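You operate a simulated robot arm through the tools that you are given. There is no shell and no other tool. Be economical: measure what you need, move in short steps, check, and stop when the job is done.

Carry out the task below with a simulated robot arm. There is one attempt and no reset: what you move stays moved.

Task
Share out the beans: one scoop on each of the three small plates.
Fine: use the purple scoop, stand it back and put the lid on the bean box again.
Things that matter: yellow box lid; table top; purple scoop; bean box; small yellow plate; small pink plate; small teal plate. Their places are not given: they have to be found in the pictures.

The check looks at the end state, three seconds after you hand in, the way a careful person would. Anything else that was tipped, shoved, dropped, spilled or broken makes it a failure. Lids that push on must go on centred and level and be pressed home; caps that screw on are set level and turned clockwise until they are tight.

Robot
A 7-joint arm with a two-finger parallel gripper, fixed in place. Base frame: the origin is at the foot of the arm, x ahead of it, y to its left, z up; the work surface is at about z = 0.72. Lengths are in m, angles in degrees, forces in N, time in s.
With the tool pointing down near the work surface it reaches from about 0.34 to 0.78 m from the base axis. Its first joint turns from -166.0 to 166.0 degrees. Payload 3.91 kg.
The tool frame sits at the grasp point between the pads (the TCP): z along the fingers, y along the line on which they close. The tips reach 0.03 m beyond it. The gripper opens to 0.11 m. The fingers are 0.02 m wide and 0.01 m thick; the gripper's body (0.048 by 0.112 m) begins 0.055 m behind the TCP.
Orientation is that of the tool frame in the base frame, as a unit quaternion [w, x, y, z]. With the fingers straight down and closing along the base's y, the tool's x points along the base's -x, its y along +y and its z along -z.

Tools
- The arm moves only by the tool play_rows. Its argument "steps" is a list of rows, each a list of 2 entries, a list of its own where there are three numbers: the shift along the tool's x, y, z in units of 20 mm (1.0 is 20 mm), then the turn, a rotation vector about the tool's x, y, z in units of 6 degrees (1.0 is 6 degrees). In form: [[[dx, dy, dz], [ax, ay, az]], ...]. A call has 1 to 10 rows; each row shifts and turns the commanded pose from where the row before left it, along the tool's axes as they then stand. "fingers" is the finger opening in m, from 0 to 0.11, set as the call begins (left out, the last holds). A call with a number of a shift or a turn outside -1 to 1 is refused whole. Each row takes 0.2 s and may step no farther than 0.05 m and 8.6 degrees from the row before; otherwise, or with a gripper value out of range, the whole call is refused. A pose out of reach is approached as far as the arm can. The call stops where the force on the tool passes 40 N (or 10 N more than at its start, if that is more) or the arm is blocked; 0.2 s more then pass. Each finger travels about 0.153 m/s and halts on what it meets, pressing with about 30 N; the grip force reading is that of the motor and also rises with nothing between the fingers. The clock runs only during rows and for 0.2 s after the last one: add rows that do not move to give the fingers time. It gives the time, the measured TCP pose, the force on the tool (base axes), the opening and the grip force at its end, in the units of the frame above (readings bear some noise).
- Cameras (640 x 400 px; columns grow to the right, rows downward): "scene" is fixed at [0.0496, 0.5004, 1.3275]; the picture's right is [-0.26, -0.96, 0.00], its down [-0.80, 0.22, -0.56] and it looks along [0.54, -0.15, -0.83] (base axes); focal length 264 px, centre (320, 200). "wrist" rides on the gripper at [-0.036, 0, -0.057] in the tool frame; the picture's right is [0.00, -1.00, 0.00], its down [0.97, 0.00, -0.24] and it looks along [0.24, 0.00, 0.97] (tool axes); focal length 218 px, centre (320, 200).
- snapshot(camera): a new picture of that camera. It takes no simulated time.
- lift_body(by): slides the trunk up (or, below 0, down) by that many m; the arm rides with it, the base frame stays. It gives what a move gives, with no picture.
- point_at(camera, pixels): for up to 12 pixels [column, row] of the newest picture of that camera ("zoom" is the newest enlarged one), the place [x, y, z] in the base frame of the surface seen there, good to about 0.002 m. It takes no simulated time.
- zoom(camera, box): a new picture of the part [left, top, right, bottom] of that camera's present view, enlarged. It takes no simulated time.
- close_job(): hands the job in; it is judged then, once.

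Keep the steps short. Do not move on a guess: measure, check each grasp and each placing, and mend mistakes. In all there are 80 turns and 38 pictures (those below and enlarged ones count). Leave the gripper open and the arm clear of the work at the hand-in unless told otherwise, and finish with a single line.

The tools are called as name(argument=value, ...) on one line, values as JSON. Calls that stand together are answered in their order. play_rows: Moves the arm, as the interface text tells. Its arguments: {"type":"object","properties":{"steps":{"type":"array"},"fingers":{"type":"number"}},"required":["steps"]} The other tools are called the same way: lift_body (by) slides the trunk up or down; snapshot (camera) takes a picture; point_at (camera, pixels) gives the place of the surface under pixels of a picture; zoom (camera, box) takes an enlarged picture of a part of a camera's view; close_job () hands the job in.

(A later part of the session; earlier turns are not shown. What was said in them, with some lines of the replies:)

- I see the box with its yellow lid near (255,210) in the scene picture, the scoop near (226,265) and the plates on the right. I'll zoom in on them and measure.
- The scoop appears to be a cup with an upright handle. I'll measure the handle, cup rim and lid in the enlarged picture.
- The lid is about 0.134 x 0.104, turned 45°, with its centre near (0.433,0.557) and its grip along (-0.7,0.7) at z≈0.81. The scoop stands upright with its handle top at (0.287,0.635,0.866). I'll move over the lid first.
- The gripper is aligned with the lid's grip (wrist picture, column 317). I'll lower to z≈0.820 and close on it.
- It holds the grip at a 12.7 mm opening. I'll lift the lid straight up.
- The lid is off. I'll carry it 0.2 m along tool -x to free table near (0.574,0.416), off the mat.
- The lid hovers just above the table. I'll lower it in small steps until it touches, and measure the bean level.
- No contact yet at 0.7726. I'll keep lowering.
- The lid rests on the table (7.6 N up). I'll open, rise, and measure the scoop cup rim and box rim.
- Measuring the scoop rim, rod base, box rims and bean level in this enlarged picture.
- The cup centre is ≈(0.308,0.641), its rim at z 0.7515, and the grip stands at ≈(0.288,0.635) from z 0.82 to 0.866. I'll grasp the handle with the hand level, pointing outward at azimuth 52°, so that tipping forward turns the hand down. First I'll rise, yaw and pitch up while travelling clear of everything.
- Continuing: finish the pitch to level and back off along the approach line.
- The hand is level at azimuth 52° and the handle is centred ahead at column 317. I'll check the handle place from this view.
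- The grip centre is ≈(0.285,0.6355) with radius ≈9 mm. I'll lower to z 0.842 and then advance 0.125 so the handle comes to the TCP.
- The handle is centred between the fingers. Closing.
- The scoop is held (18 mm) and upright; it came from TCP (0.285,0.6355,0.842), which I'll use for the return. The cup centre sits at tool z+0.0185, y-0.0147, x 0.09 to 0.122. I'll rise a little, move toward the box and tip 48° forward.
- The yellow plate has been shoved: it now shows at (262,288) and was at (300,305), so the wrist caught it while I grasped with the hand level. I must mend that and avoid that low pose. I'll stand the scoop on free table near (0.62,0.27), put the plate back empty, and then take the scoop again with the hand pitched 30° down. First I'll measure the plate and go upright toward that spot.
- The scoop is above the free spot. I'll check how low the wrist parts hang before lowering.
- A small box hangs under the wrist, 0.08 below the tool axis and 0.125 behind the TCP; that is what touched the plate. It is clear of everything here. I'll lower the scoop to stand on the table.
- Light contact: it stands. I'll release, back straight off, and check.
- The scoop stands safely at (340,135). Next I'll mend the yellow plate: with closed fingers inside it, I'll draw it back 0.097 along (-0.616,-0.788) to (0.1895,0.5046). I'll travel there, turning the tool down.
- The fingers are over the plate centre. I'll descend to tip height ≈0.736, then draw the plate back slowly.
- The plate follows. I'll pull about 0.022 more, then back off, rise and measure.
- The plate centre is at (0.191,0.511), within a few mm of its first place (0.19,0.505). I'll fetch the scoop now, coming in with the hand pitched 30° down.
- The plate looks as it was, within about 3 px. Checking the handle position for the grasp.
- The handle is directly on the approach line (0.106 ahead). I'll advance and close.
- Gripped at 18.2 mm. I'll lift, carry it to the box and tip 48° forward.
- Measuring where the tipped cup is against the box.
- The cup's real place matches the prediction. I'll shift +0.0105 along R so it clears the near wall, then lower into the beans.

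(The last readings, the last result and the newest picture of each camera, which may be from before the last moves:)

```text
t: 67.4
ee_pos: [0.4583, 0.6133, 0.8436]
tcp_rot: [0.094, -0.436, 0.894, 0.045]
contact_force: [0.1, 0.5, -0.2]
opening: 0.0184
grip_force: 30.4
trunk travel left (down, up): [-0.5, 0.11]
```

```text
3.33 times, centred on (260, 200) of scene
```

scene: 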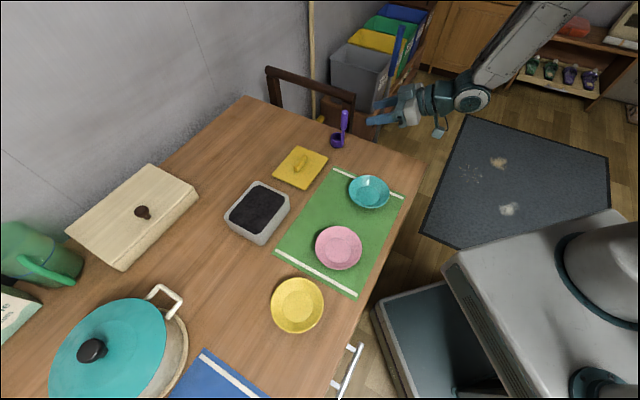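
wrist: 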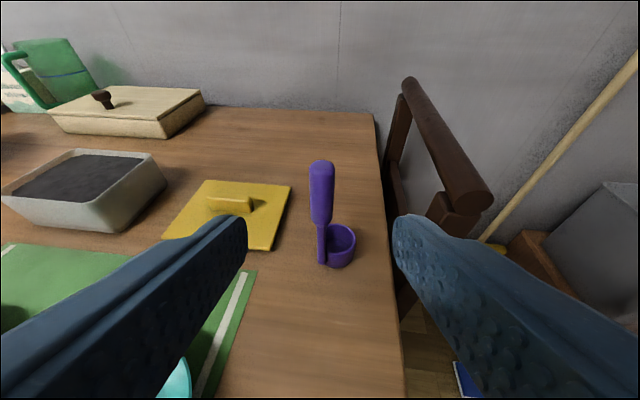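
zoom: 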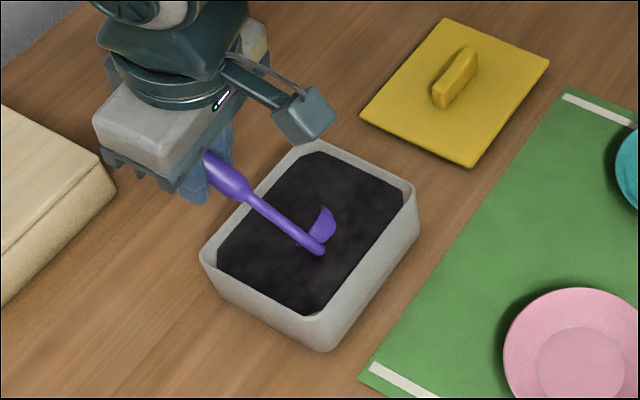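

The cup is in the beans without resistance. I'll sweep forward while righting it to 12°, then lift and go fully upright.

play_rows(steps=[[[0.4, 0, -0.223], [0, -1, 0]], [[0.374, 0, -0.263], [0, -1, 0]], [[0.345, 0, -0.301], [0, -1, 0]], [[0.311, 0, -0.336], [0, -1, 0]], [[0.275, 0, -0.366], [0, -1, 0]], [[0.235, 0, -0.393], [0, -1, 0]]])

play_rows(steps=[[[-0.372, 0, -0.334], [0, 0, 0]], [[-0.372, 0, -0.334], [0, 0, 0]], [[-0.743, 0, -0.669], [0, 0, 0]], [[-0.743, 0, -0.669], [0, 0, 0]], [[0, 0, 0], [0, -1, 0]], [[0, 0, 0], [0, -1, 0]], [[0, 0, 0], [0, 0, 0]]])

zoom(camera="scene", box=[190, 140, 330, 260])

```text
t: 68.8
ee_pos: [0.4255, 0.5721, 0.8611]
tcp_rot: [0.367, -0.4, 0.821, 0.179]
contact_force: [0.5, -0.3, -0.6]
opening: 0.0182
grip_force: 30.3
trunk travel left (down, up): [-0.5, 0.11]
```

```text
t: 70.4
ee_pos: [0.4264, 0.5723, 0.9209]
tcp_rot: [0.45, -0.38, 0.778, 0.219]
contact_force: [-0.4, -0.8, -1.2]
opening: 0.0183
grip_force: 30.3
trunk travel left (down, up): [-0.5, 0.11]
```

```text
3.33 times, centred on (260, 200) of scene
```

zoom: 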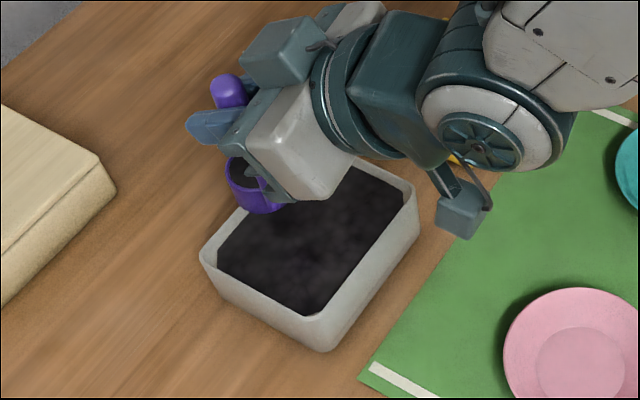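

The cup holds beans and the box is undisturbed. I'll carry it upright toward the pink plate.

play_rows(steps=[[[0.245, 0.03, -0.42], [0, 0, 0]], [[0.485, 0.03, -0.84], [0, 0, 0]], [[0.485, 0.03, -0.84], [0, 0, 0]], [[0.485, 0.03, -0.84], [0, 0, 0]], [[0.485, 0.03, -0.84], [0, 0, 0]], [[0.485, 0.03, -0.84], [0, 0, 0]], [[0.485, 0.03, -0.84], [0, 0, 0]], [[0.485, 0.03, -0.84], [0, 0, 0]], [[0.485, 0.03, -0.84], [0, 0, 0]], [[0.485, 0.03, -0.84], [0, 0, 0]]])

play_rows(steps=[[[0.485, 0, -0.84], [0, 0, 0]], [[0.485, 0, -0.84], [0, 0, 0]], [[0.485, 0, -0.84], [0, 0, 0]]])

```text
t: 72.6
ee_pos: [0.3078, 0.4294, 0.921]
tcp_rot: [0.45, -0.38, 0.778, 0.219]
contact_force: [0.5, 0.2, -0.7]
opening: 0.0181
grip_force: 30.4
trunk travel left (down, up): [-0.5, 0.11]
```

```text
t: 73.4
ee_pos: [0.2801, 0.3983, 0.9189]
tcp_rot: [0.449, -0.379, 0.779, 0.219]
contact_force: [0.3, -0.1, -0.7]
opening: 0.018
grip_force: 29.8
out of reach, approached as far as the arm can: row 3
trunk travel left (down, up): [-0.5, 0.11]
```

Reach ends near R≈0.487 in this upright pose. That is fine: I'll back off a touch, lower, and let the tipping itself bring the lip over the plate centre.

play_rows(steps=[[[-0.485, 0, 0.84], [0, 0, 0]], [[0.433, 0, 0.25], [0, 0, 0]], [[0.433, 0, 0.25], [0, 0, 0]], [[0.433, 0, 0.25], [0, 0, 0]], [[0.433, 0, 0.25], [0, 0, 0]], [[0, 0, 0], [0, 0, 0]]])

snapshot(camera="scene")

```text
t: 74.8
ee_pos: [0.2929, 0.4142, 0.8797]
tcp_rot: [0.449, -0.38, 0.779, 0.219]
contact_force: [-0.9, -0.2, -1.9]
opening: 0.0179
grip_force: 29.8
trunk travel left (down, up): [-0.5, 0.11]
```

```text
11 pictures are left
```

scene: 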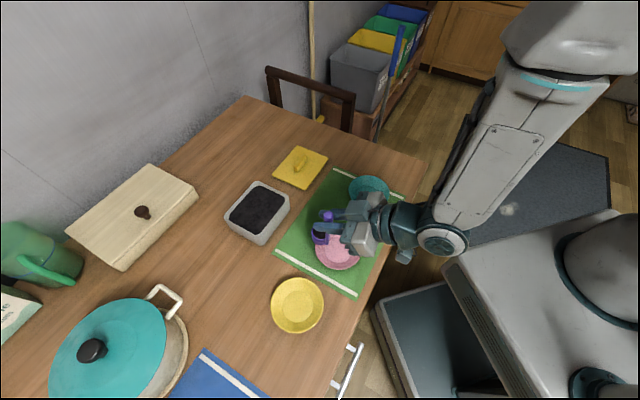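

TCP is at R 0.507, with the lip just inside the far plate edge. I'll tip over the plate, bringing the lip to its centre at lip height ≈0.79 and then pivoting about the lip to 108°.

play_rows(steps=[[[0.026, 0, -0.505], [0, 1, 0]], [[0.155, 0, -0.443], [0, 1, 0]], [[0.1, 0, -0.246], [0, 1, 0]], [[0.166, 0, -0.19], [0, 1, 0]], [[-0.41, 0, 0.325], [0, 1, 0]], [[-0.408, 0, 0.323], [0, 1, 0]], [[-0.408, 0, 0.323], [0, 1, 0]], [[-0.408, 0, 0.323], [0, 1, 0]], [[-0.408, 0, 0.323], [0, 1, 0]], [[-0.408, 0, 0.323], [0, 1, 0]]])

play_rows(steps=[[[-0.408, 0, 0.323], [0, 1, 0]], [[-0.408, 0, 0.323], [0, 1, 0]], [[-0.408, 0, 0.323], [0, 1, 0]], [[-0.408, 0, 0.323], [0, 1, 0]], [[-0.408, 0, 0.323], [0, 1, 0]], [[-0.408, 0, 0.323], [0, 1, 0]], [[-0.408, 0, 0.323], [0, 1, 0]], [[-0.408, 0, 0.323], [0, 1, 0]], [[0, 0, 0], [0, 0, 0]], [[0, 0, 0], [0, 0, 0]]])

zoom(camera="scene", box=[270, 170, 410, 290])

```text
t: 77.0
ee_pos: [0.3114, 0.439, 0.8699]
tcp_rot: [-0.001, -0.439, 0.899, 0.001]
contact_force: [-0.6, 0.0, -0.9]
opening: 0.0185
grip_force: 30.0
trunk travel left (down, up): [-0.5, 0.11]
```

```text
t: 79.2
ee_pos: [0.3361, 0.4696, 0.8021]
tcp_rot: [-0.366, -0.4, 0.821, -0.178]
contact_force: [0.9, -0.9, -0.9]
opening: 0.0179
grip_force: 30.0
trunk travel left (down, up): [-0.5, 0.11]
```

```text
3.33 times, centred on (340, 230) of scene
```

zoom: 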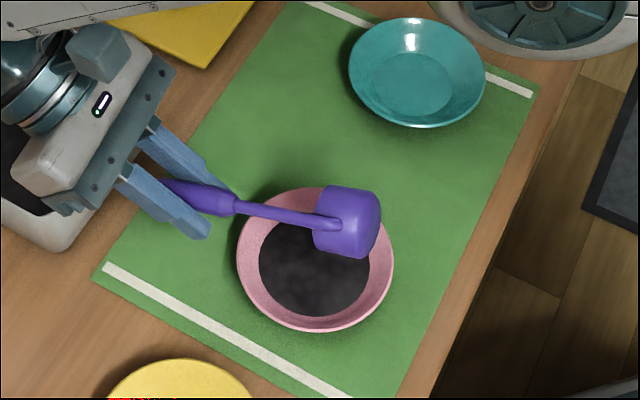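

The pink plate has its scoop of beans with no spill. I'll go back up and over to the box for the second scoop.

play_rows(steps=[[[0.743, 0, -0.669], [0, 0, 0]], [[0.743, 0, -0.669], [0, 0, 0]], [[0.743, 0, -0.669], [0, 0, 0]], [[0.743, 0, -0.669], [0, 0, 0]], [[0.037, 0, -0.706], [0, -1, 0]], [[-0.037, 0, -0.706], [0, -1, 0]], [[-0.11, 0, -0.699], [0, -1, 0]], [[-0.183, 0, -0.683], [0, -1, 0]], [[-0.253, 0, -0.66], [0, -1, 0]], [[-0.321, 0, -0.63], [0, -1, 0]]])

play_rows(steps=[[[-0.978, 0, -0.208], [0, -1, 0]], [[-0.995, 0, -0.105], [0, -1, 0]], [[-1, 0, 0], [0, -1, 0]], [[-0.995, 0, 0.105], [0, -1, 0]], [[-0.978, -0.13, 0.208], [0, 0, 0]], [[-0.978, -0.13, 0.208], [0, 0, 0]], [[-0.42, -0.13, 0.09], [0, 0, 0]], [[0.208, 0, 0.978], [0, 0, 0]], [[0.208, 0, 0.978], [0, 0, 0]]])

```text
t: 81.4
ee_pos: [0.3751, 0.5178, 0.9428]
tcp_rot: [-0.093, -0.437, 0.894, -0.045]
contact_force: [0.5, 0.9, -1.2]
opening: 0.0179
grip_force: 29.9
trunk travel left (down, up): [-0.5, 0.11]
```

```text
t: 83.4
ee_pos: [0.459, 0.6137, 0.9003]
tcp_rot: [0.093, -0.436, 0.894, 0.046]
contact_force: [0.5, -0.3, -0.9]
opening: 0.018
grip_force: 29.8
trunk travel left (down, up): [-0.5, 0.11]
```

On position. I'll lower and repeat the same scooping sweep, then lift.

play_rows(steps=[[[0.104, 0, 0.489], [0, 0, 0]], [[0.104, 0, 0.489], [0, 0, 0]], [[0.104, 0, 0.489], [0, 0, 0]], [[0.104, 0, 0.489], [0, 0, 0]], [[0.104, 0, 0.489], [0, 0, 0]], [[0.075, 0, 0.35], [0, 0, 0]]])

play_rows(steps=[[[0.4, 0, -0.223], [0, -1, 0]], [[0.374, 0, -0.263], [0, -1, 0]], [[0.345, 0, -0.301], [0, -1, 0]], [[0.311, 0, -0.336], [0, -1, 0]], [[0.275, 0, -0.366], [0, -1, 0]], [[0.235, 0, -0.393], [0, -1, 0]]])

play_rows(steps=[[[-0.372, 0, -0.334], [0, 0, 0]], [[-0.372, 0, -0.334], [0, 0, 0]], [[-0.743, 0, -0.669], [0, 0, 0]], [[-0.743, 0, -0.669], [0, 0, 0]], [[0, 0, 0], [0, -1, 0]], [[0, 0, 0], [0, -1, 0]], [[0, 0, 0], [0, 0, 0]]])

zoom(camera="scene", box=[190, 140, 330, 260])

```text
t: 84.8
ee_pos: [0.459, 0.6139, 0.8438]
tcp_rot: [0.094, -0.436, 0.894, 0.046]
contact_force: [1.1, 0.6, -0.4]
opening: 0.0182
grip_force: 30.4
trunk travel left (down, up): [-0.5, 0.11]
```

```text
t: 86.2
ee_pos: [0.4266, 0.5728, 0.8609]
tcp_rot: [0.366, -0.401, 0.821, 0.179]
contact_force: [0.2, 0.2, -1.5]
opening: 0.0182
grip_force: 29.9
trunk travel left (down, up): [-0.5, 0.11]
```

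```text
t: 87.8
ee_pos: [0.4265, 0.5728, 0.9218]
tcp_rot: [0.449, -0.38, 0.779, 0.219]
contact_force: [-0.4, -0.1, -0.9]
opening: 0.0181
grip_force: 30.1
trunk travel left (down, up): [-0.5, 0.11]
```

```text
3.33 times, centred on (260, 200) of scene
```

zoom: 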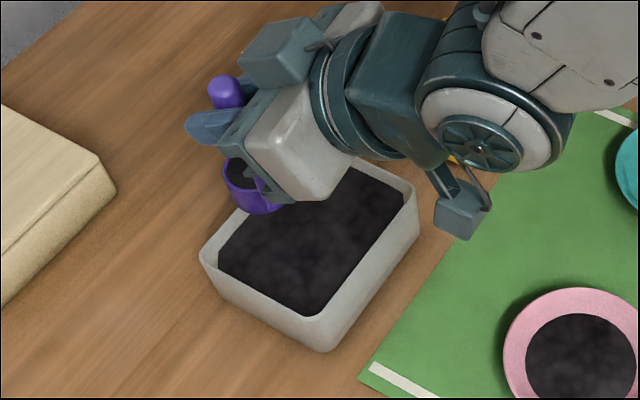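

The second scoop is full. Carrying it upright to the yellow plate.

play_rows(steps=[[[0.43, 0.81, -0.74], [0, 0, 0]], [[0.43, 0.81, -0.74], [0, 0, 0]], [[0.43, 0.81, -0.74], [0, 0, 0]], [[0.43, 0.81, -0.74], [0, 0, 0]], [[0.43, 0.81, -0.74], [0, 0, 0]], [[0.43, 0.81, -0.74], [0, 0, 0]], [[0.43, 0.81, -0.74], [0, 0, 0]], [[0.43, 0.81, -0.74], [0, 0, 0]], [[0.43, 0.81, -0.74], [0, 0, 0]], [[0.43, 0.81, -0.74], [0, 0, 0]]])

play_rows(steps=[[[0.364, 0, 0.21], [0, 0, 0]], [[0.364, 0, 0.21], [0, 0, 0]], [[0.364, 0, 0.21], [0, 0, 0]], [[0.364, 0, 0.21], [0, 0, 0]], [[0.364, 0, 0.21], [0, 0, 0]], [[0, 0, 0], [0, 0, 0]]])

```text
t: 90.0
ee_pos: [0.1934, 0.5381, 0.9218]
tcp_rot: [0.449, -0.38, 0.778, 0.219]
contact_force: [-0.6, 0.2, -0.6]
opening: 0.0182
grip_force: 29.7
trunk travel left (down, up): [-0.5, 0.11]
```

```text
t: 91.4
ee_pos: [0.1936, 0.5376, 0.878]
tcp_rot: [0.45, -0.379, 0.778, 0.219]
contact_force: [1.2, -0.6, -0.9]
opening: 0.0181
grip_force: 30.0
trunk travel left (down, up): [-0.5, 0.11]
```

On position over the yellow plate (R 0.543, T 0.179). Pouring with the same motion.

play_rows(steps=[[[0.026, 0, -0.505], [0, 1, 0]], [[0.155, 0, -0.443], [0, 1, 0]], [[0.1, 0, -0.246], [0, 1, 0]], [[0.166, 0, -0.19], [0, 1, 0]], [[-0.41, 0, 0.325], [0, 1, 0]], [[-0.408, 0, 0.323], [0, 1, 0]], [[-0.408, 0, 0.323], [0, 1, 0]], [[-0.408, 0, 0.323], [0, 1, 0]], [[-0.408, 0, 0.323], [0, 1, 0]], [[-0.408, 0, 0.323], [0, 1, 0]]])

play_rows(steps=[[[-0.408, 0, 0.323], [0, 1, 0]], [[-0.408, 0, 0.323], [0, 1, 0]], [[-0.408, 0, 0.323], [0, 1, 0]], [[-0.408, 0, 0.323], [0, 1, 0]], [[-0.408, 0, 0.323], [0, 1, 0]], [[-0.408, 0, 0.323], [0, 1, 0]], [[-0.408, 0, 0.323], [0, 1, 0]], [[-0.408, 0, 0.323], [0, 1, 0]], [[0, 0, 0], [0, 0, 0]], [[0, 0, 0], [0, 0, 0]]])

zoom(camera="scene", box=[210, 210, 390, 350])

```text
t: 93.6
ee_pos: [0.2122, 0.5612, 0.8702]
tcp_rot: [-0.001, -0.438, 0.899, 0.0]
contact_force: [-0.4, -0.5, -0.4]
opening: 0.0183
grip_force: 30.2
trunk travel left (down, up): [-0.5, 0.11]
```

```text
t: 95.8
ee_pos: [0.2375, 0.5841, 0.8167]
tcp_rot: [-0.292, -0.413, 0.85, -0.147]
contact_force: [0.4, -0.2, 0.0]
opening: 0.0181
grip_force: 29.8
out of reach, approached as far as the arm can: row 7, 8
trunk travel left (down, up): [-0.5, 0.11]
```

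```text
2.86 times, centred on (300, 280) of scene
```

zoom: 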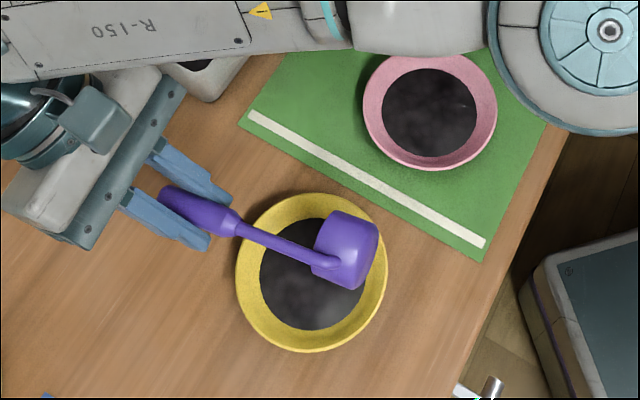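

The yellow plate is filled too. I'll return to the box for the third scoop (current pitch 128°).

play_rows(steps=[[[0.618, 0, -0.786], [0, 0, 0]], [[0.618, 0, -0.786], [0, 0, 0]], [[0.618, 0, -0.786], [0, 0, 0]], [[0.618, 0, -0.786], [0, 0, 0]], [[-0.084, -0.5, -0.702], [0, -1, 0]], [[-0.157, -0.5, -0.69], [0, -1, 0]], [[-0.228, -0.5, -0.67], [0, -1, 0]], [[-0.297, -0.5, -0.642], [0, -1, 0]], [[-0.362, -0.5, -0.607], [0, -1, 0]], [[-0.424, -0.5, -0.567], [0, -1, 0]]])

play_rows(steps=[[[-0.985, -0.96, -0.038], [0, -1, 0]], [[-0.98, -0.96, 0.065], [0, -1, 0]], [[-0.97, -0.96, 0.168], [0, -0.37, 0]], [[-0.963, -0.96, 0.205], [0, 0, 0]], [[-0.963, -0.96, 0.205], [0, 0, 0]], [[0.208, 0, 0.978], [0, 0, 0]], [[0.208, 0, 0.978], [0, 0, 0]], [[0.1, 0, 0.489], [0, 0, 0]], [[0, 0, 0], [0, 0, 0]]])

```text
t: 98.0
ee_pos: [0.3197, 0.5931, 0.9576]
tcp_rot: [-0.015, -0.439, 0.898, -0.012]
contact_force: [0.2, 0.1, -1.0]
opening: 0.0182
grip_force: 29.8
trunk travel left (down, up): [-0.5, 0.11]
```

```text
t: 100.0
ee_pos: [0.4565, 0.6117, 0.9079]
tcp_rot: [0.095, -0.436, 0.894, 0.043]
contact_force: [0.3, 0.0, -1.1]
opening: 0.0179
grip_force: 29.5
trunk travel left (down, up): [-0.5, 0.11]
```

On position within 2 mm. Third scoop with the same sweep.

play_rows(steps=[[[-0.1, 0, 0.02], [0, 0, 0]], [[0.208, 0, 0.978], [0, 0, 0]], [[0.104, 0, 0.489], [0, 0, 0]], [[0.104, 0, 0.489], [0, 0, 0]], [[0.104, 0, 0.489], [0, 0, 0]], [[0.104, 0, 0.489], [0, 0, 0]], [[0.042, 0, 0.2], [0, 0, 0]]])

play_rows(steps=[[[0.4, 0, -0.223], [0, -1, 0]], [[0.374, 0, -0.263], [0, -1, 0]], [[0.345, 0, -0.301], [0, -1, 0]], [[0.311, 0, -0.336], [0, -1, 0]], [[0.275, 0, -0.366], [0, -1, 0]], [[0.235, 0, -0.393], [0, -1, 0]]])

play_rows(steps=[[[-0.372, 0, -0.334], [0, 0, 0]], [[-0.372, 0, -0.334], [0, 0, 0]], [[-0.743, 0, -0.669], [0, 0, 0]], [[-0.743, 0, -0.669], [0, 0, 0]], [[0, 0, 0], [0, -1, 0]], [[0, 0, 0], [0, -1, 0]], [[0, 0, 0], [0, 0, 0]]])

snapshot(camera="scene")

```text
t: 101.6
ee_pos: [0.4583, 0.6133, 0.8428]
tcp_rot: [0.096, -0.436, 0.894, 0.042]
contact_force: [-0.7, -0.5, -0.5]
opening: 0.0181
grip_force: 30.2
trunk travel left (down, up): [-0.5, 0.11]
```

```text
t: 103.0
ee_pos: [0.4258, 0.5713, 0.8589]
tcp_rot: [0.367, -0.403, 0.82, 0.175]
contact_force: [-0.5, 0.3, -0.8]
opening: 0.0181
grip_force: 29.8
trunk travel left (down, up): [-0.5, 0.11]
```

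```text
t: 104.6
ee_pos: [0.4268, 0.5717, 0.9194]
tcp_rot: [0.451, -0.382, 0.777, 0.217]
contact_force: [-0.4, -0.1, -1.0]
opening: 0.0183
grip_force: 29.9
trunk travel left (down, up): [-0.5, 0.11]
```

```text
7 pictures are left
```

scene: 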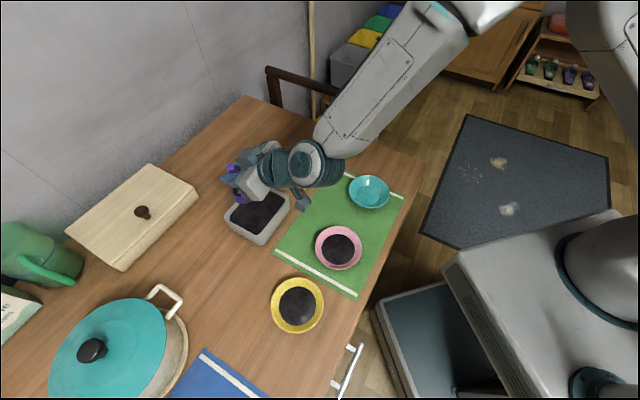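

The third scoop is up. I'll measure the teal plate centre more carefully.

point_at(camera="scene", pixels=[[369, 196], [369, 186], [369, 206], [358, 195], [381, 196], [350, 188], [390, 192], [370, 177]])

```text
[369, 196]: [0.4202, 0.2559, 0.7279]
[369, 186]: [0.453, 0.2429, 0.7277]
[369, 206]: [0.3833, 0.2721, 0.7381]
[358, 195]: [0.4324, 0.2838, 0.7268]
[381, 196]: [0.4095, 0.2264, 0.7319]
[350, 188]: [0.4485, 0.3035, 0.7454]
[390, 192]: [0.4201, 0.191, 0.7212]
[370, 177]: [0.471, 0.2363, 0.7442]
```

Teal centre ≈(0.426,0.252). Carrying the scoop upright there.

play_rows(steps=[[[0.478, -0.76, -0.828], [0, 0, 0]], [[0.478, -0.76, -0.828], [0, 0, 0]], [[0.478, -0.76, -0.828], [0, 0, 0]], [[0.478, -0.76, -0.828], [0, 0, 0]], [[0.478, -0.76, -0.828], [0, 0, 0]], [[0.478, -0.76, -0.828], [0, 0, 0]], [[0.478, -0.76, -0.828], [0, 0, 0]], [[0.478, -0.76, -0.828], [0, 0, 0]], [[0.478, -0.76, -0.828], [0, 0, 0]], [[0.478, -0.76, -0.828], [0, 0, 0]]])

play_rows(steps=[[[0.478, -0.76, -0.828], [0, 0, 0]], [[0.478, -0.76, -0.828], [0, 0, 0]], [[0.433, 0, 0.25], [0, 0, 0]], [[0.433, 0, 0.25], [0, 0, 0]], [[0.433, 0, 0.25], [0, 0, 0]], [[0.433, 0, 0.25], [0, 0, 0]], [[0, 0, 0], [0, 0, 0]]])

```text
t: 106.8
ee_pos: [0.427, 0.3273, 0.9222]
tcp_rot: [0.451, -0.382, 0.777, 0.217]
contact_force: [-0.4, 1.0, -0.8]
opening: 0.0181
grip_force: 30.0
trunk travel left (down, up): [-0.5, 0.11]
```

```text
t: 108.4
ee_pos: [0.4286, 0.2787, 0.8804]
tcp_rot: [0.451, -0.381, 0.778, 0.215]
contact_force: [1.4, -0.1, -0.4]
opening: 0.0182
grip_force: 30.0
trunk travel left (down, up): [-0.5, 0.11]
```

On position over the teal plate. Pouring.

play_rows(steps=[[[0.026, 0, -0.505], [0, 1, 0]], [[0.155, 0, -0.443], [0, 1, 0]], [[0.1, 0, -0.246], [0, 1, 0]], [[0.166, 0, -0.19], [0, 1, 0]], [[-0.41, 0, 0.325], [0, 1, 0]], [[-0.408, 0, 0.323], [0, 1, 0]], [[-0.408, 0, 0.323], [0, 1, 0]], [[-0.408, 0, 0.323], [0, 1, 0]], [[-0.408, 0, 0.323], [0, 1, 0]], [[-0.408, 0, 0.323], [0, 1, 0]]])

play_rows(steps=[[[-0.408, 0, 0.323], [0, 1, 0]], [[-0.408, 0, 0.323], [0, 1, 0]], [[-0.408, 0, 0.323], [0, 1, 0]], [[-0.408, 0, 0.323], [0, 1, 0]], [[-0.408, 0, 0.323], [0, 1, 0]], [[-0.408, 0, 0.323], [0, 1, 0]], [[-0.408, 0, 0.323], [0, 1, 0]], [[-0.408, 0, 0.323], [0, 1, 0]], [[0, 0, 0], [0, 0, 0]], [[0, 0, 0], [0, 0, 0]]])

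snapshot(camera="scene")

```text
t: 110.6
ee_pos: [0.4476, 0.3023, 0.8727]
tcp_rot: [0.001, -0.438, 0.899, -0.004]
contact_force: [-0.3, 0.0, -1.1]
opening: 0.0183
grip_force: 29.7
trunk travel left (down, up): [-0.5, 0.11]
```

```text
t: 112.8
ee_pos: [0.4721, 0.3354, 0.8027]
tcp_rot: [-0.364, -0.398, 0.822, -0.181]
contact_force: [0.0, 0.6, -1.2]
opening: 0.0181
grip_force: 29.6
trunk travel left (down, up): [-0.5, 0.11]
```

```text
6 pictures are left
```

scene: 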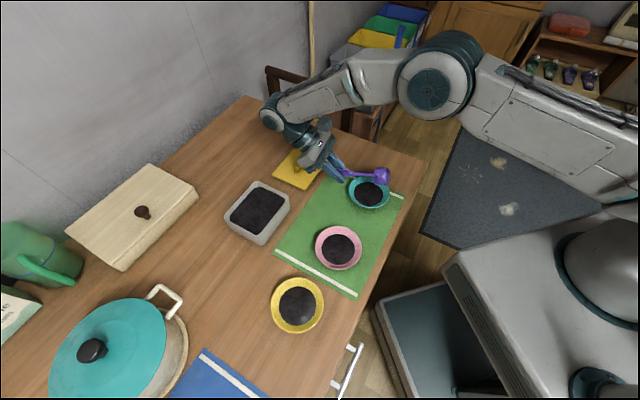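

All three plates have beans. I'll take the empty scoop back upright to its first spot (TCP 0.285, 0.6355, 0.842).

play_rows(steps=[[[0.743, 0, -0.669], [0, 0, 0]], [[0.743, 0, -0.669], [0, 0, 0]], [[0.743, 0, -0.669], [0, 0, 0]], [[0.743, 0, -0.669], [0, 0, 0]], [[0.483, 1, -0.435], [0, -1, 0]], [[0.435, 1, -0.483], [0, -1, 0]], [[0.382, 1, -0.526], [0, -1, 0]], [[0.325, 1, -0.563], [0, -1, 0]], [[0.264, 1, -0.594], [0, -1, 0]], [[0.201, 1, -0.618], [0, -1, 0]]])

play_rows(steps=[[[0, 1, 0], [0, -1, 0]], [[0, 1, 0], [0, -1, 0]], [[0, 1, 0], [0, -1, 0]], [[0, 1, 0], [0, -1, 0]], [[0, 1, 0], [0, -1, 0]], [[0, 1, 0], [0, -1, 0]], [[0, 1, 0], [0, -1, 0]], [[0, 1, 0], [0, -1, 0]], [[0, 1, 0], [0, -1, 0]], [[0, 1, 0], [0, -1, 0]]])

play_rows(steps=[[[0, 0.31, 0], [0, -1, 0]], [[0, 0.31, 0], [0, -1, 0]], [[-0.5, 0, 0.866], [0, 0, 0]], [[-0.5, 0, 0.866], [0, 0, 0]], [[-0.5, 0, 0.866], [0, 0, 0]], [[-0.5, 0, 0.866], [0, 0, 0]], [[-0.5, 0, 0.866], [0, 0, 0]], [[-0.5, 0, 0.866], [0, 0, 0]], [[0, 0, 0], [0, 0, 0]]])

```text
t: 115.0
ee_pos: [0.378, 0.4103, 0.9594]
tcp_rot: [-0.092, -0.436, 0.894, -0.049]
contact_force: [0.0, -0.1, -1.2]
opening: 0.0181
grip_force: 29.8
trunk travel left (down, up): [-0.5, 0.11]
```

```text
t: 117.2
ee_pos: [0.2806, 0.5128, 0.9719]
tcp_rot: [0.375, -0.344, 0.843, 0.172]
contact_force: [0.3, 1.0, -0.5]
opening: 0.0181
grip_force: 30.2
trunk travel left (down, up): [-0.5, 0.11]
```

```text
t: 117.6
ee_pos: [0.3145, 0.4986, 0.9705]
tcp_rot: [0.411, -0.306, 0.842, 0.167]
contact_force: [0.0, -0.8, -1.0]
opening: 0.0182
grip_force: 29.8
trunk travel left (down, up): [-0.5, 0.11]
stopped in row 1: the arm was blocked; the commanded pose is now the measured one
```

The arm was blocked and the pose is skewed, with no force on the tool. I'll look.

snapshot(camera="scene")

```text
5 pictures are left
```

scene: 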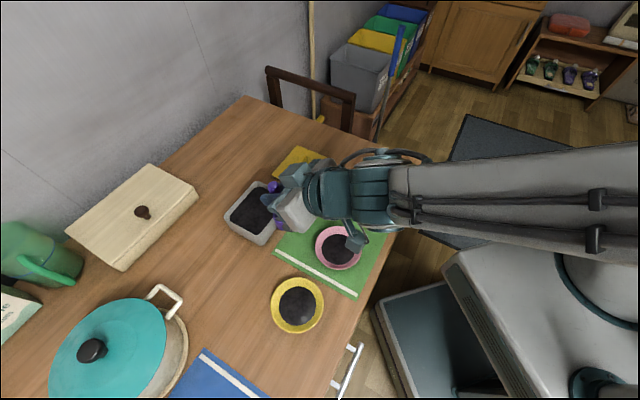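

It looks like a joint limit in a cramped posture, not a collision. I'll move outward along R, where the arm has more room, at the present orientation.

play_rows(steps=[[[-0.59, 0.194, 0.783], [0, 0, 0]], [[-0.59, 0.194, 0.783], [0, 0, 0]], [[-0.59, 0.194, 0.783], [0, 0, 0]], [[-0.59, 0.194, 0.783], [0, 0, 0]], [[-0.59, 0.194, 0.783], [0, 0, 0]]])

```text
t: 118.8
ee_pos: [0.3748, 0.5779, 0.9707]
tcp_rot: [0.411, -0.307, 0.842, 0.168]
contact_force: [0.5, 0.4, -1.4]
opening: 0.0183
grip_force: 29.6
trunk travel left (down, up): [-0.5, 0.11]
```

That moved freely. I'll restore the exact upright orientation (rotation vector ≈ -8.3°, -7.2°, -7.6°).

play_rows(steps=[[[0, 0, 0], [-0.463, -0.4, -0.423]], [[0, 0, 0], [-0.463, -0.4, -0.423]], [[0, 0, 0], [-0.463, -0.4, -0.423]], [[0, 0, 0], [0, 0, 0]]])

```text
t: 119.8
ee_pos: [0.3738, 0.5784, 0.9711]
tcp_rot: [0.45, -0.381, 0.777, 0.221]
contact_force: [0.2, 0.7, -1.1]
opening: 0.0184
grip_force: 29.7
trunk travel left (down, up): [-0.5, 0.11]
```

Upright again. Moving over the scoop's spot.

play_rows(steps=[[[0.04, 0.877, -0.07], [0, 0, 0]], [[0.04, 0.877, -0.07], [0, 0, 0]], [[0.04, 0.877, -0.07], [0, 0, 0]], [[0.04, 0.877, -0.07], [0, 0, 0]], [[0.04, 0.877, -0.07], [0, 0, 0]], [[0.04, 0.877, -0.07], [0, 0, 0]], [[0, 0, 0], [0, 0, 0]]])

```text
t: 121.4
ee_pos: [0.2861, 0.6329, 0.9709]
tcp_rot: [0.45, -0.38, 0.778, 0.22]
contact_force: [-0.6, 0.1, -1.4]
opening: 0.0183
grip_force: 30.2
trunk travel left (down, up): [-0.5, 0.11]
```

Over the spot. Lowering; the wrist box stays about 7 cm above the yellow plate thanks to the 30° pitch.

play_rows(steps=[[[0.866, 0, 0.5], [0, 0, 0]], [[0.866, 0, 0.5], [0, 0, 0]], [[0.866, 0, 0.5], [0, 0, 0]], [[0.866, 0, 0.5], [0, 0, 0]], [[0.866, 0, 0.5], [0, 0, 0]], [[0.866, 0, 0.5], [0, 0, 0]], [[0.17, 0, 0.1], [0, 0, 0]], [[0.1, 0, 0.06], [0, 0, 0]], [[0, 0, 0], [0, 0, 0]]])

```text
t: 123.4
ee_pos: [0.2873, 0.6346, 0.8449]
tcp_rot: [0.451, -0.38, 0.777, 0.221]
contact_force: [-0.2, 0.1, 0.2]
opening: 0.0182
grip_force: 30.1
trunk travel left (down, up): [-0.5, 0.11]
```

play_rows(steps=[[[0.06, 0, 0.035], [0, 0, 0]], [[0.06, 0, 0.035], [0, 0, 0]], [[0, 0, 0], [0, 0, 0]]])

```text
t: 124.2
ee_pos: [0.2872, 0.6352, 0.8439]
tcp_rot: [0.451, -0.38, 0.777, 0.222]
contact_force: [-0.8, -1.2, 14.7]
opening: 0.0181
grip_force: 30.4
trunk travel left (down, up): [-0.5, 0.11]
```

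The scoop stands on the table (14.7 N up). I'll ease off slightly, open, back out along the tool axis, and rise.

play_rows(steps=[[[-0.04, 0, -0.02], [0, 0, 0]], [[0, 0, 0], [0, 0, 0]]])

play_rows(steps=[[[0, 0, 0], [0, 0, 0]], [[0, 0, 0], [0, 0, 0]], [[0, 0, -0.5], [0, 0, 0]], [[0, 0, -1], [0, 0, 0]], [[0, 0, -1], [0, 0, 0]], [[0, 0, -1], [0, 0, 0]], [[-0.866, 0, -0.5], [0, 0, 0]], [[-0.866, 0, -0.5], [0, 0, 0]], [[-0.866, 0, -0.5], [0, 0, 0]]], fingers=0.06)

snapshot(camera="scene")

```text
t: 124.8
ee_pos: [0.286, 0.635, 0.845]
tcp_rot: [0.451, -0.38, 0.777, 0.222]
contact_force: [0.9, 4.7, 14.0]
opening: 0.0183
grip_force: 30.4
trunk travel left (down, up): [-0.5, 0.11]
```

```text
t: 126.8
ee_pos: [0.252, 0.5888, 0.9377]
tcp_rot: [0.45, -0.379, 0.778, 0.22]
contact_force: [1.2, 0.1, -0.2]
opening: 0.0602
grip_force: 0.0
trunk travel left (down, up): [-0.5, 0.11]
```

```text
4 pictures are left
```

scene: 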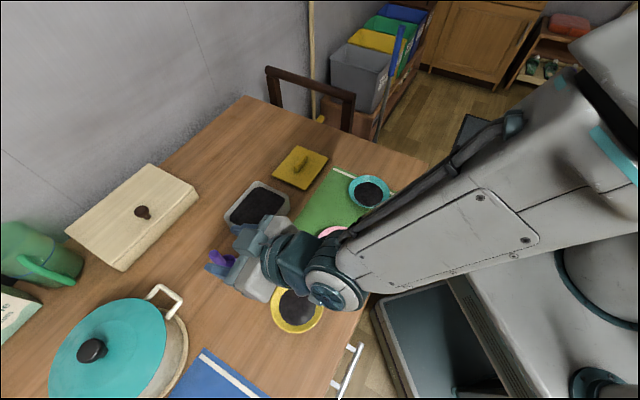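

The scoop stands back in its place. Next is the lid: I'll turn the tool down, travel to it, and yaw to its earlier angle.

point_at(camera="scene", pixels=[[215, 254], [218, 258], [301, 163], [298, 170], [303, 157]])

play_rows(steps=[[[0, -1, 0], [0, 1, 0]], [[0, -1, 0], [0, 1, 0]], [[0, -1, 0], [0, 1, 0]], [[0, -1, 0], [0, 1, 0]], [[0, -1, 0], [0, 1, 0]], [[0, -1, 0], [0, 1, 0]], [[0, -1, 0], [0, 1, 0]], [[0, -1, 0], [0, 1, 0]], [[0, -1, 0], [0, 1, 0]], [[0, -1, 0], [0, 1, 0]]])

play_rows(steps=[[[-0.3875, -1, 0], [0, 0, 0]], [[-0.3875, -1, 0], [0, 0, 0]], [[-0.3875, -1, 0], [0, 0, 0]], [[-0.3875, -1, 0], [0, 0, 0]], [[-0.3875, -1, 0], [0, 0, 0]], [[-0.3875, -1, 0], [0, 0, 0]], [[-0.3875, -1, 0], [0, 0, 0]], [[-0.3875, -1, 0], [0, 0, 0]]])

play_rows(steps=[[[0, 0, 0], [0, 0, 1]], [[0, 0, 0], [0, 0, 1]], [[0, 0, 0], [0, 0, 1]], [[0, 0, 0], [0, 0, 1]], [[0, 0, 0], [0, 0, 1]], [[0, 0, 0], [0, 0, 1]], [[0, 0, 0], [0, 0, 1]], [[0, 0, 0], [0, 0, 1]], [[0, 0, 0], [0, 0, 1]], [[0, 0, 0], [0, 0, 1]]])

```text
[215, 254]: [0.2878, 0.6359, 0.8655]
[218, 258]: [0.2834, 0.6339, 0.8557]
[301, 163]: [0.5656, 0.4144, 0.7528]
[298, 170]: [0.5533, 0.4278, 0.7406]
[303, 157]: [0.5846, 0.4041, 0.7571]
```

```text
t: 129.0
ee_pos: [0.4091, 0.464, 0.9388]
tcp_rot: [-0.001, -0.439, 0.899, 0.0]
contact_force: [-0.9, 0.8, -0.2]
opening: 0.0604
grip_force: 0.2
trunk travel left (down, up): [-0.5, 0.11]
```

```text
t: 130.8
ee_pos: [0.5738, 0.415, 0.9358]
tcp_rot: [0.0, -0.439, 0.899, 0.001]
contact_force: [0.1, 0.3, 0.0]
opening: 0.0598
grip_force: 0.0
trunk travel left (down, up): [-0.5, 0.11]
```

```text
t: 133.0
ee_pos: [0.5717, 0.4146, 0.9368]
tcp_rot: [0.0, 0.07, 0.998, 0.001]
contact_force: [-0.1, -0.3, -0.6]
opening: 0.0598
grip_force: 0.2
trunk travel left (down, up): [-0.5, 0.11]
```

The scoop is at its original place within 1 mm. I'll finish the yaw (37°), then look.

play_rows(steps=[[[0, 0, 0.5], [0, 0, 1]], [[0, 0, 0.5], [0, 0, 1]], [[0, 0, 0.5], [0, 0, 1]], [[0, 0, 0.5], [0, 0, 1]], [[0, 0, 0.5], [0, 0, 1]], [[0, 0, 0.5], [0, 0, 1]], [[0, 0, 0.5], [0, 0, 0.17]], [[0, 0, 0], [0, 0, 0]]])

snapshot(camera="wrist")

```text
t: 134.8
ee_pos: [0.5725, 0.4157, 0.868]
tcp_rot: [0.0, 0.383, 0.924, 0.001]
contact_force: [0.0, 0.5, 0.4]
opening: 0.0599
grip_force: 0.1
trunk travel left (down, up): [-0.5, 0.11]
```

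```text
3 pictures are left
```

wrist: 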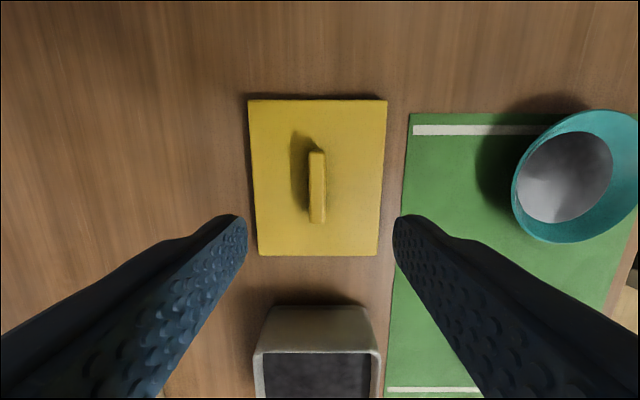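

Aligned with the lid grip. Lowering to z 0.768 and gripping.

play_rows(steps=[[[0, 0, 1], [0, 0, 0]], [[0, 0, 1], [0, 0, 0]], [[0, 0, 1], [0, 0, 0]], [[0, 0, 1], [0, 0, 0]], [[0, 0, 0.98], [0, 0, 0]], [[0, 0, 0], [0, 0, 0]]])

play_rows(steps=[[[0, 0, 0], [0, 0, 0]], [[0, 0, 0], [0, 0, 0]], [[0, 0, 0], [0, 0, 0]]], fingers=0)

play_rows(steps=[[[0, 0, -0.5], [0, 0, 0]], [[0, 0, -1], [0, 0, 0]], [[0, 0, -1], [0, 0, 0]], [[0, 0, -1], [0, 0, 0]], [[0, 0, -1], [0, 0, 0]], [[0, 0, -1], [0, 0, 0]], [[0, 0, -1], [0, 0, 0]], [[0, 0, -0.5], [0, 0, 0]]])

play_rows(steps=[[[1, 0, 0], [0, 0, 0]], [[1, 0, 0], [0, 0, 0]], [[1, 0, 0], [0, 0, 0]], [[1, 0, 0], [0, 0, 0]], [[1, 0, 0], [0, 0, 0]], [[1, 0, 0], [0, 0, 0]], [[1, 0, 0], [0, 0, 0]], [[1, 0, 0], [0, 0, 0]], [[1, 0, 0], [0, 0, 0]], [[1, 0, 0], [0, 0, 0]]])

```text
t: 136.2
ee_pos: [0.5743, 0.415, 0.7685]
tcp_rot: [-0.001, 0.382, 0.924, 0.001]
contact_force: [1.1, 0.6, -0.3]
opening: 0.0602
grip_force: 0.0
trunk travel left (down, up): [-0.5, 0.11]
```

```text
t: 137.0
ee_pos: [0.5727, 0.4148, 0.7693]
tcp_rot: [-0.001, 0.383, 0.924, 0.001]
contact_force: [-1.0, 0.3, 0.7]
opening: 0.013
grip_force: 29.7
trunk travel left (down, up): [-0.5, 0.11]
```

```text
t: 138.8
ee_pos: [0.571, 0.4149, 0.9094]
tcp_rot: [0.0, 0.382, 0.924, 0.001]
contact_force: [-0.1, 0.3, 0.5]
opening: 0.0129
grip_force: 30.1
trunk travel left (down, up): [-0.5, 0.11]
```

```text
t: 141.0
ee_pos: [0.4282, 0.5586, 0.9067]
tcp_rot: [-0.001, 0.382, 0.924, 0.002]
contact_force: [-0.8, 0.1, -1.0]
opening: 0.0129
grip_force: 29.8
trunk travel left (down, up): [-0.5, 0.11]
```

The lid is held over the box. Correcting by -3.5 mm in tool x and +1.9 mm in tool y, then lowering to just above the rim.

play_rows(steps=[[[-0.175, 0.095, 0], [0, 0, 0]], [[0, 0, 1], [0, 0, 0]], [[0, 0, 1], [0, 0, 0]], [[0, 0, 1], [0, 0, 0]], [[0, 0, 0.5], [0, 0, 0]], [[0, 0, 0], [0, 0, 0]]])

play_rows(steps=[[[0, 0, 0], [0, 0, 0]]])

play_rows(steps=[[[0, 0, 0], [0, 0, 0]]])

zoom(camera="scene", box=[205, 150, 305, 260])

```text
t: 142.4
ee_pos: [0.4333, 0.5551, 0.838]
tcp_rot: [0.0, 0.382, 0.924, 0.001]
contact_force: [-0.3, 0.8, 0.0]
opening: 0.013
grip_force: 30.2
trunk travel left (down, up): [-0.5, 0.11]
```

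```text
t: 142.8
ee_pos: [0.4337, 0.5546, 0.8371]
tcp_rot: [0.0, 0.383, 0.924, 0.001]
contact_force: [-0.2, 0.0, -0.5]
opening: 0.0128
grip_force: 30.2
trunk travel left (down, up): [-0.5, 0.11]
```

```text
t: 143.2
ee_pos: [0.4329, 0.5547, 0.8376]
tcp_rot: [-0.001, 0.381, 0.924, 0.001]
contact_force: [0.1, -0.2, -1.0]
opening: 0.0127
grip_force: 30.1
trunk travel left (down, up): [-0.5, 0.11]
```

```text
3.64 times, centred on (255, 205) of scene
```

zoom: 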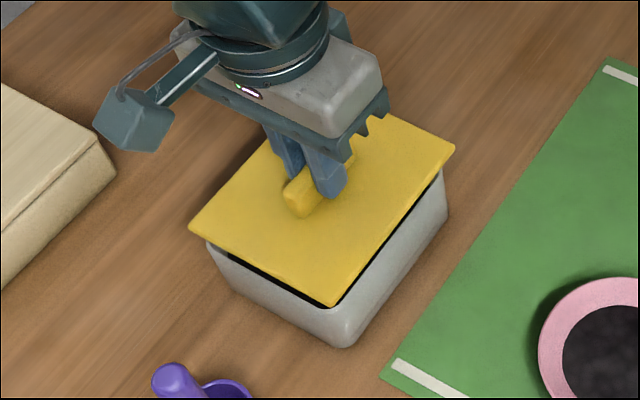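

TCP averages (0.4333,0.5548) and the target is (0.432,0.5575). I'll cross-check with the lid and box corners.

point_at(camera="zoom", pixels=[[331, 303], [450, 148], [193, 227], [300, 295], [260, 262], [390, 225], [335, 335], [440, 185], [220, 255]])

play_rows(steps=[[[0.14, 0.05, 0.2], [0, 0, 0]], [[0, 0, 0.2], [0, 0, 0]], [[0, 0, 0], [0, 0, 0]]])

play_rows(steps=[[[0, 0, 0], [0, 0, 0]]])

```text
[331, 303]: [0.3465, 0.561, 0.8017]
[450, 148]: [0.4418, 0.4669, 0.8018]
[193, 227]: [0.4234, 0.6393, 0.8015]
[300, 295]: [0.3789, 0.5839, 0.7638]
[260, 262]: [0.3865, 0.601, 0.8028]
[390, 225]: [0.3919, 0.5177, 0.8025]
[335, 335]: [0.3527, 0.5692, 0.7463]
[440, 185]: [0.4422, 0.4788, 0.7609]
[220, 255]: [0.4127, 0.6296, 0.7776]
```

```text
t: 144.0
ee_pos: [0.4329, 0.5581, 0.8304]
tcp_rot: [-0.001, 0.382, 0.924, 0.001]
contact_force: [-0.6, 0.4, -0.8]
opening: 0.0132
grip_force: 29.8
trunk travel left (down, up): [-0.5, 0.11]
```

```text
t: 144.4
ee_pos: [0.4323, 0.5578, 0.8302]
tcp_rot: [-0.001, 0.382, 0.924, 0.001]
contact_force: [-0.1, 0.2, 0.2]
opening: 0.0129
grip_force: 30.4
trunk travel left (down, up): [-0.5, 0.11]
```

The lid is centred by the TCP to within 1 mm of its original pose. Lowering gently to the seated height of 0.8206.

play_rows(steps=[[[0, 0.02, 0.15], [0, 0, 0]], [[0, 0, 0.15], [0, 0, 0]], [[0, 0, 0.1], [0, 0, 0]], [[0, 0, 0.08], [0, 0, 0]], [[0, 0, 0], [0, 0, 0]]])

```text
t: 145.6
ee_pos: [0.432, 0.5591, 0.8223]
tcp_rot: [0.0, 0.382, 0.924, 0.002]
contact_force: [-0.2, 0.3, 3.5]
opening: 0.013
grip_force: 29.7
trunk travel left (down, up): [-0.5, 0.11]
```

Contact at 0.8223. The regrasp was about 2 mm higher on the grip, so this is essentially the seated height. I'll press it home.

play_rows(steps=[[[0, 0, 0.1], [0, 0, 0]], [[0, 0, 0.1], [0, 0, 0]], [[0, 0, 0.1], [0, 0, 0]], [[0, 0, 0.1], [0, 0, 0]], [[0, 0, 0], [0, 0, 0]]])

```text
t: 146.8
ee_pos: [0.4333, 0.5585, 0.8156]
tcp_rot: [0.0, 0.383, 0.924, 0.005]
contact_force: [4.1, 3.2, 33.2]
opening: 0.0129
grip_force: 29.6
trunk travel left (down, up): [-0.5, 0.11]
```

33 N is felt and the tips are at lid-top height. I'll ease off, release, rise and inspect.

play_rows(steps=[[[0, 0, -0.2], [0, 0, 0]], [[0, 0, 0], [0, 0, 0]]])

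play_rows(steps=[[[0, 0, 0], [0, 0, 0]], [[0, 0, 0], [0, 0, 0]], [[0, 0, -0.5], [0, 0, 0]], [[0, 0, -1], [0, 0, 0]], [[0, 0, -1], [0, 0, 0]], [[0, 0, -1], [0, 0, 0]], [[0, 0, -1], [0, 0, 0]], [[0, 0, -1], [0, 0, 0]], [[0, 0, -1], [0, 0, 0]]], fingers=0.06)

zoom(camera="scene", box=[205, 150, 305, 260])

```text
t: 147.4
ee_pos: [0.433, 0.559, 0.8158]
tcp_rot: [0.0, 0.382, 0.924, 0.003]
contact_force: [6.7, 7.0, 16.8]
opening: 0.0128
grip_force: 29.7
trunk travel left (down, up): [-0.5, 0.11]
```

```text
t: 149.4
ee_pos: [0.434, 0.558, 0.9456]
tcp_rot: [0.0, 0.382, 0.924, 0.001]
contact_force: [0.0, -0.4, 0.3]
opening: 0.0601
grip_force: 0.0
trunk travel left (down, up): [-0.5, 0.11]
```

```text
3.64 times, centred on (255, 205) of scene
```

zoom: 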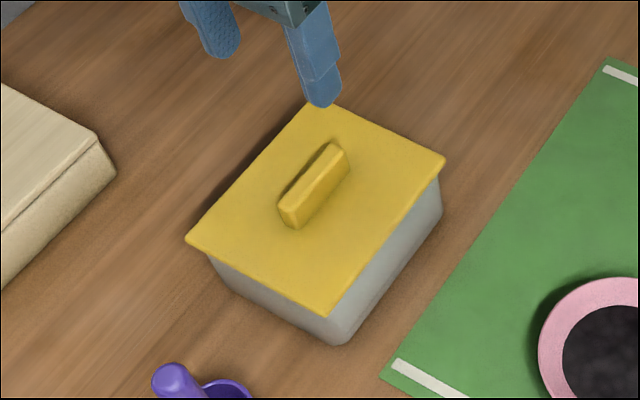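

point_at(camera="zoom", pixels=[[440, 159], [331, 310], [190, 238], [320, 108], [315, 280], [220, 235], [420, 165], [325, 125], [318, 190], [175, 370]])

```text
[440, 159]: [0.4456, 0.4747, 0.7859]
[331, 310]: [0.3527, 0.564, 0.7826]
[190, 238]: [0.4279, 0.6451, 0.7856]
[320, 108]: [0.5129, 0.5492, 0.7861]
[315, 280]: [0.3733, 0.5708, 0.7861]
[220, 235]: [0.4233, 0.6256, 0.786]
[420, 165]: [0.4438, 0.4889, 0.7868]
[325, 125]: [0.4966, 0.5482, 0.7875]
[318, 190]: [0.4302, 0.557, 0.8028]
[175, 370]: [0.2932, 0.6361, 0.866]
```

The lid is level at z 0.786 at all corners and centred, the same as at the start. I'll raise the arm clear and take the last look.

play_rows(steps=[[[0, 0, -1], [0, 0, 0]], [[0, 0, -1], [0, 0, 0]], [[0, 0, -1], [0, 0, 0]], [[0, 0, -1], [0, 0, 0]], [[0, 0, -1], [0, 0, 0]]], fingers=0.11)

snapshot(camera="scene")

```text
t: 150.6
ee_pos: [0.4316, 0.5586, 1.0465]
tcp_rot: [-0.001, 0.382, 0.924, 0.002]
contact_force: [0.0, -1.0, -0.3]
opening: 0.1097
grip_force: 0.1
trunk travel left (down, up): [-0.5, 0.11]
```

```text
0 pictures are left
```

scene: 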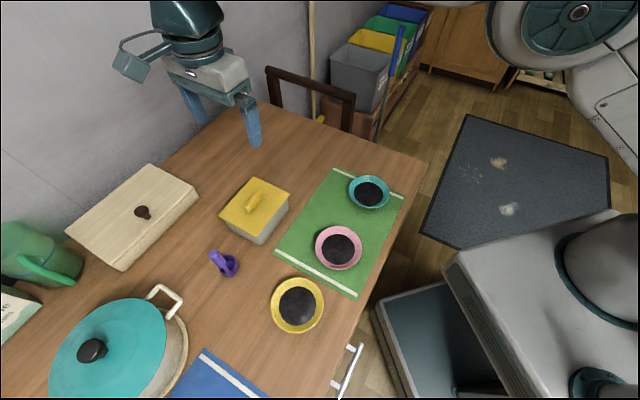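

The last picture shows beans on all three plates, the scoop standing in its place, the lid seated on the box and the arm clear with the gripper open. Handing in.

close_job()

```text
The job is handed in.
```

The job is handed in: each plate has one scoop of beans, the purple scoop stands back in its place and the lid is pressed level on the box; I bumped the yellow plate about 10 cm early on and put it back, empty, to within about 7 mm of where it was.
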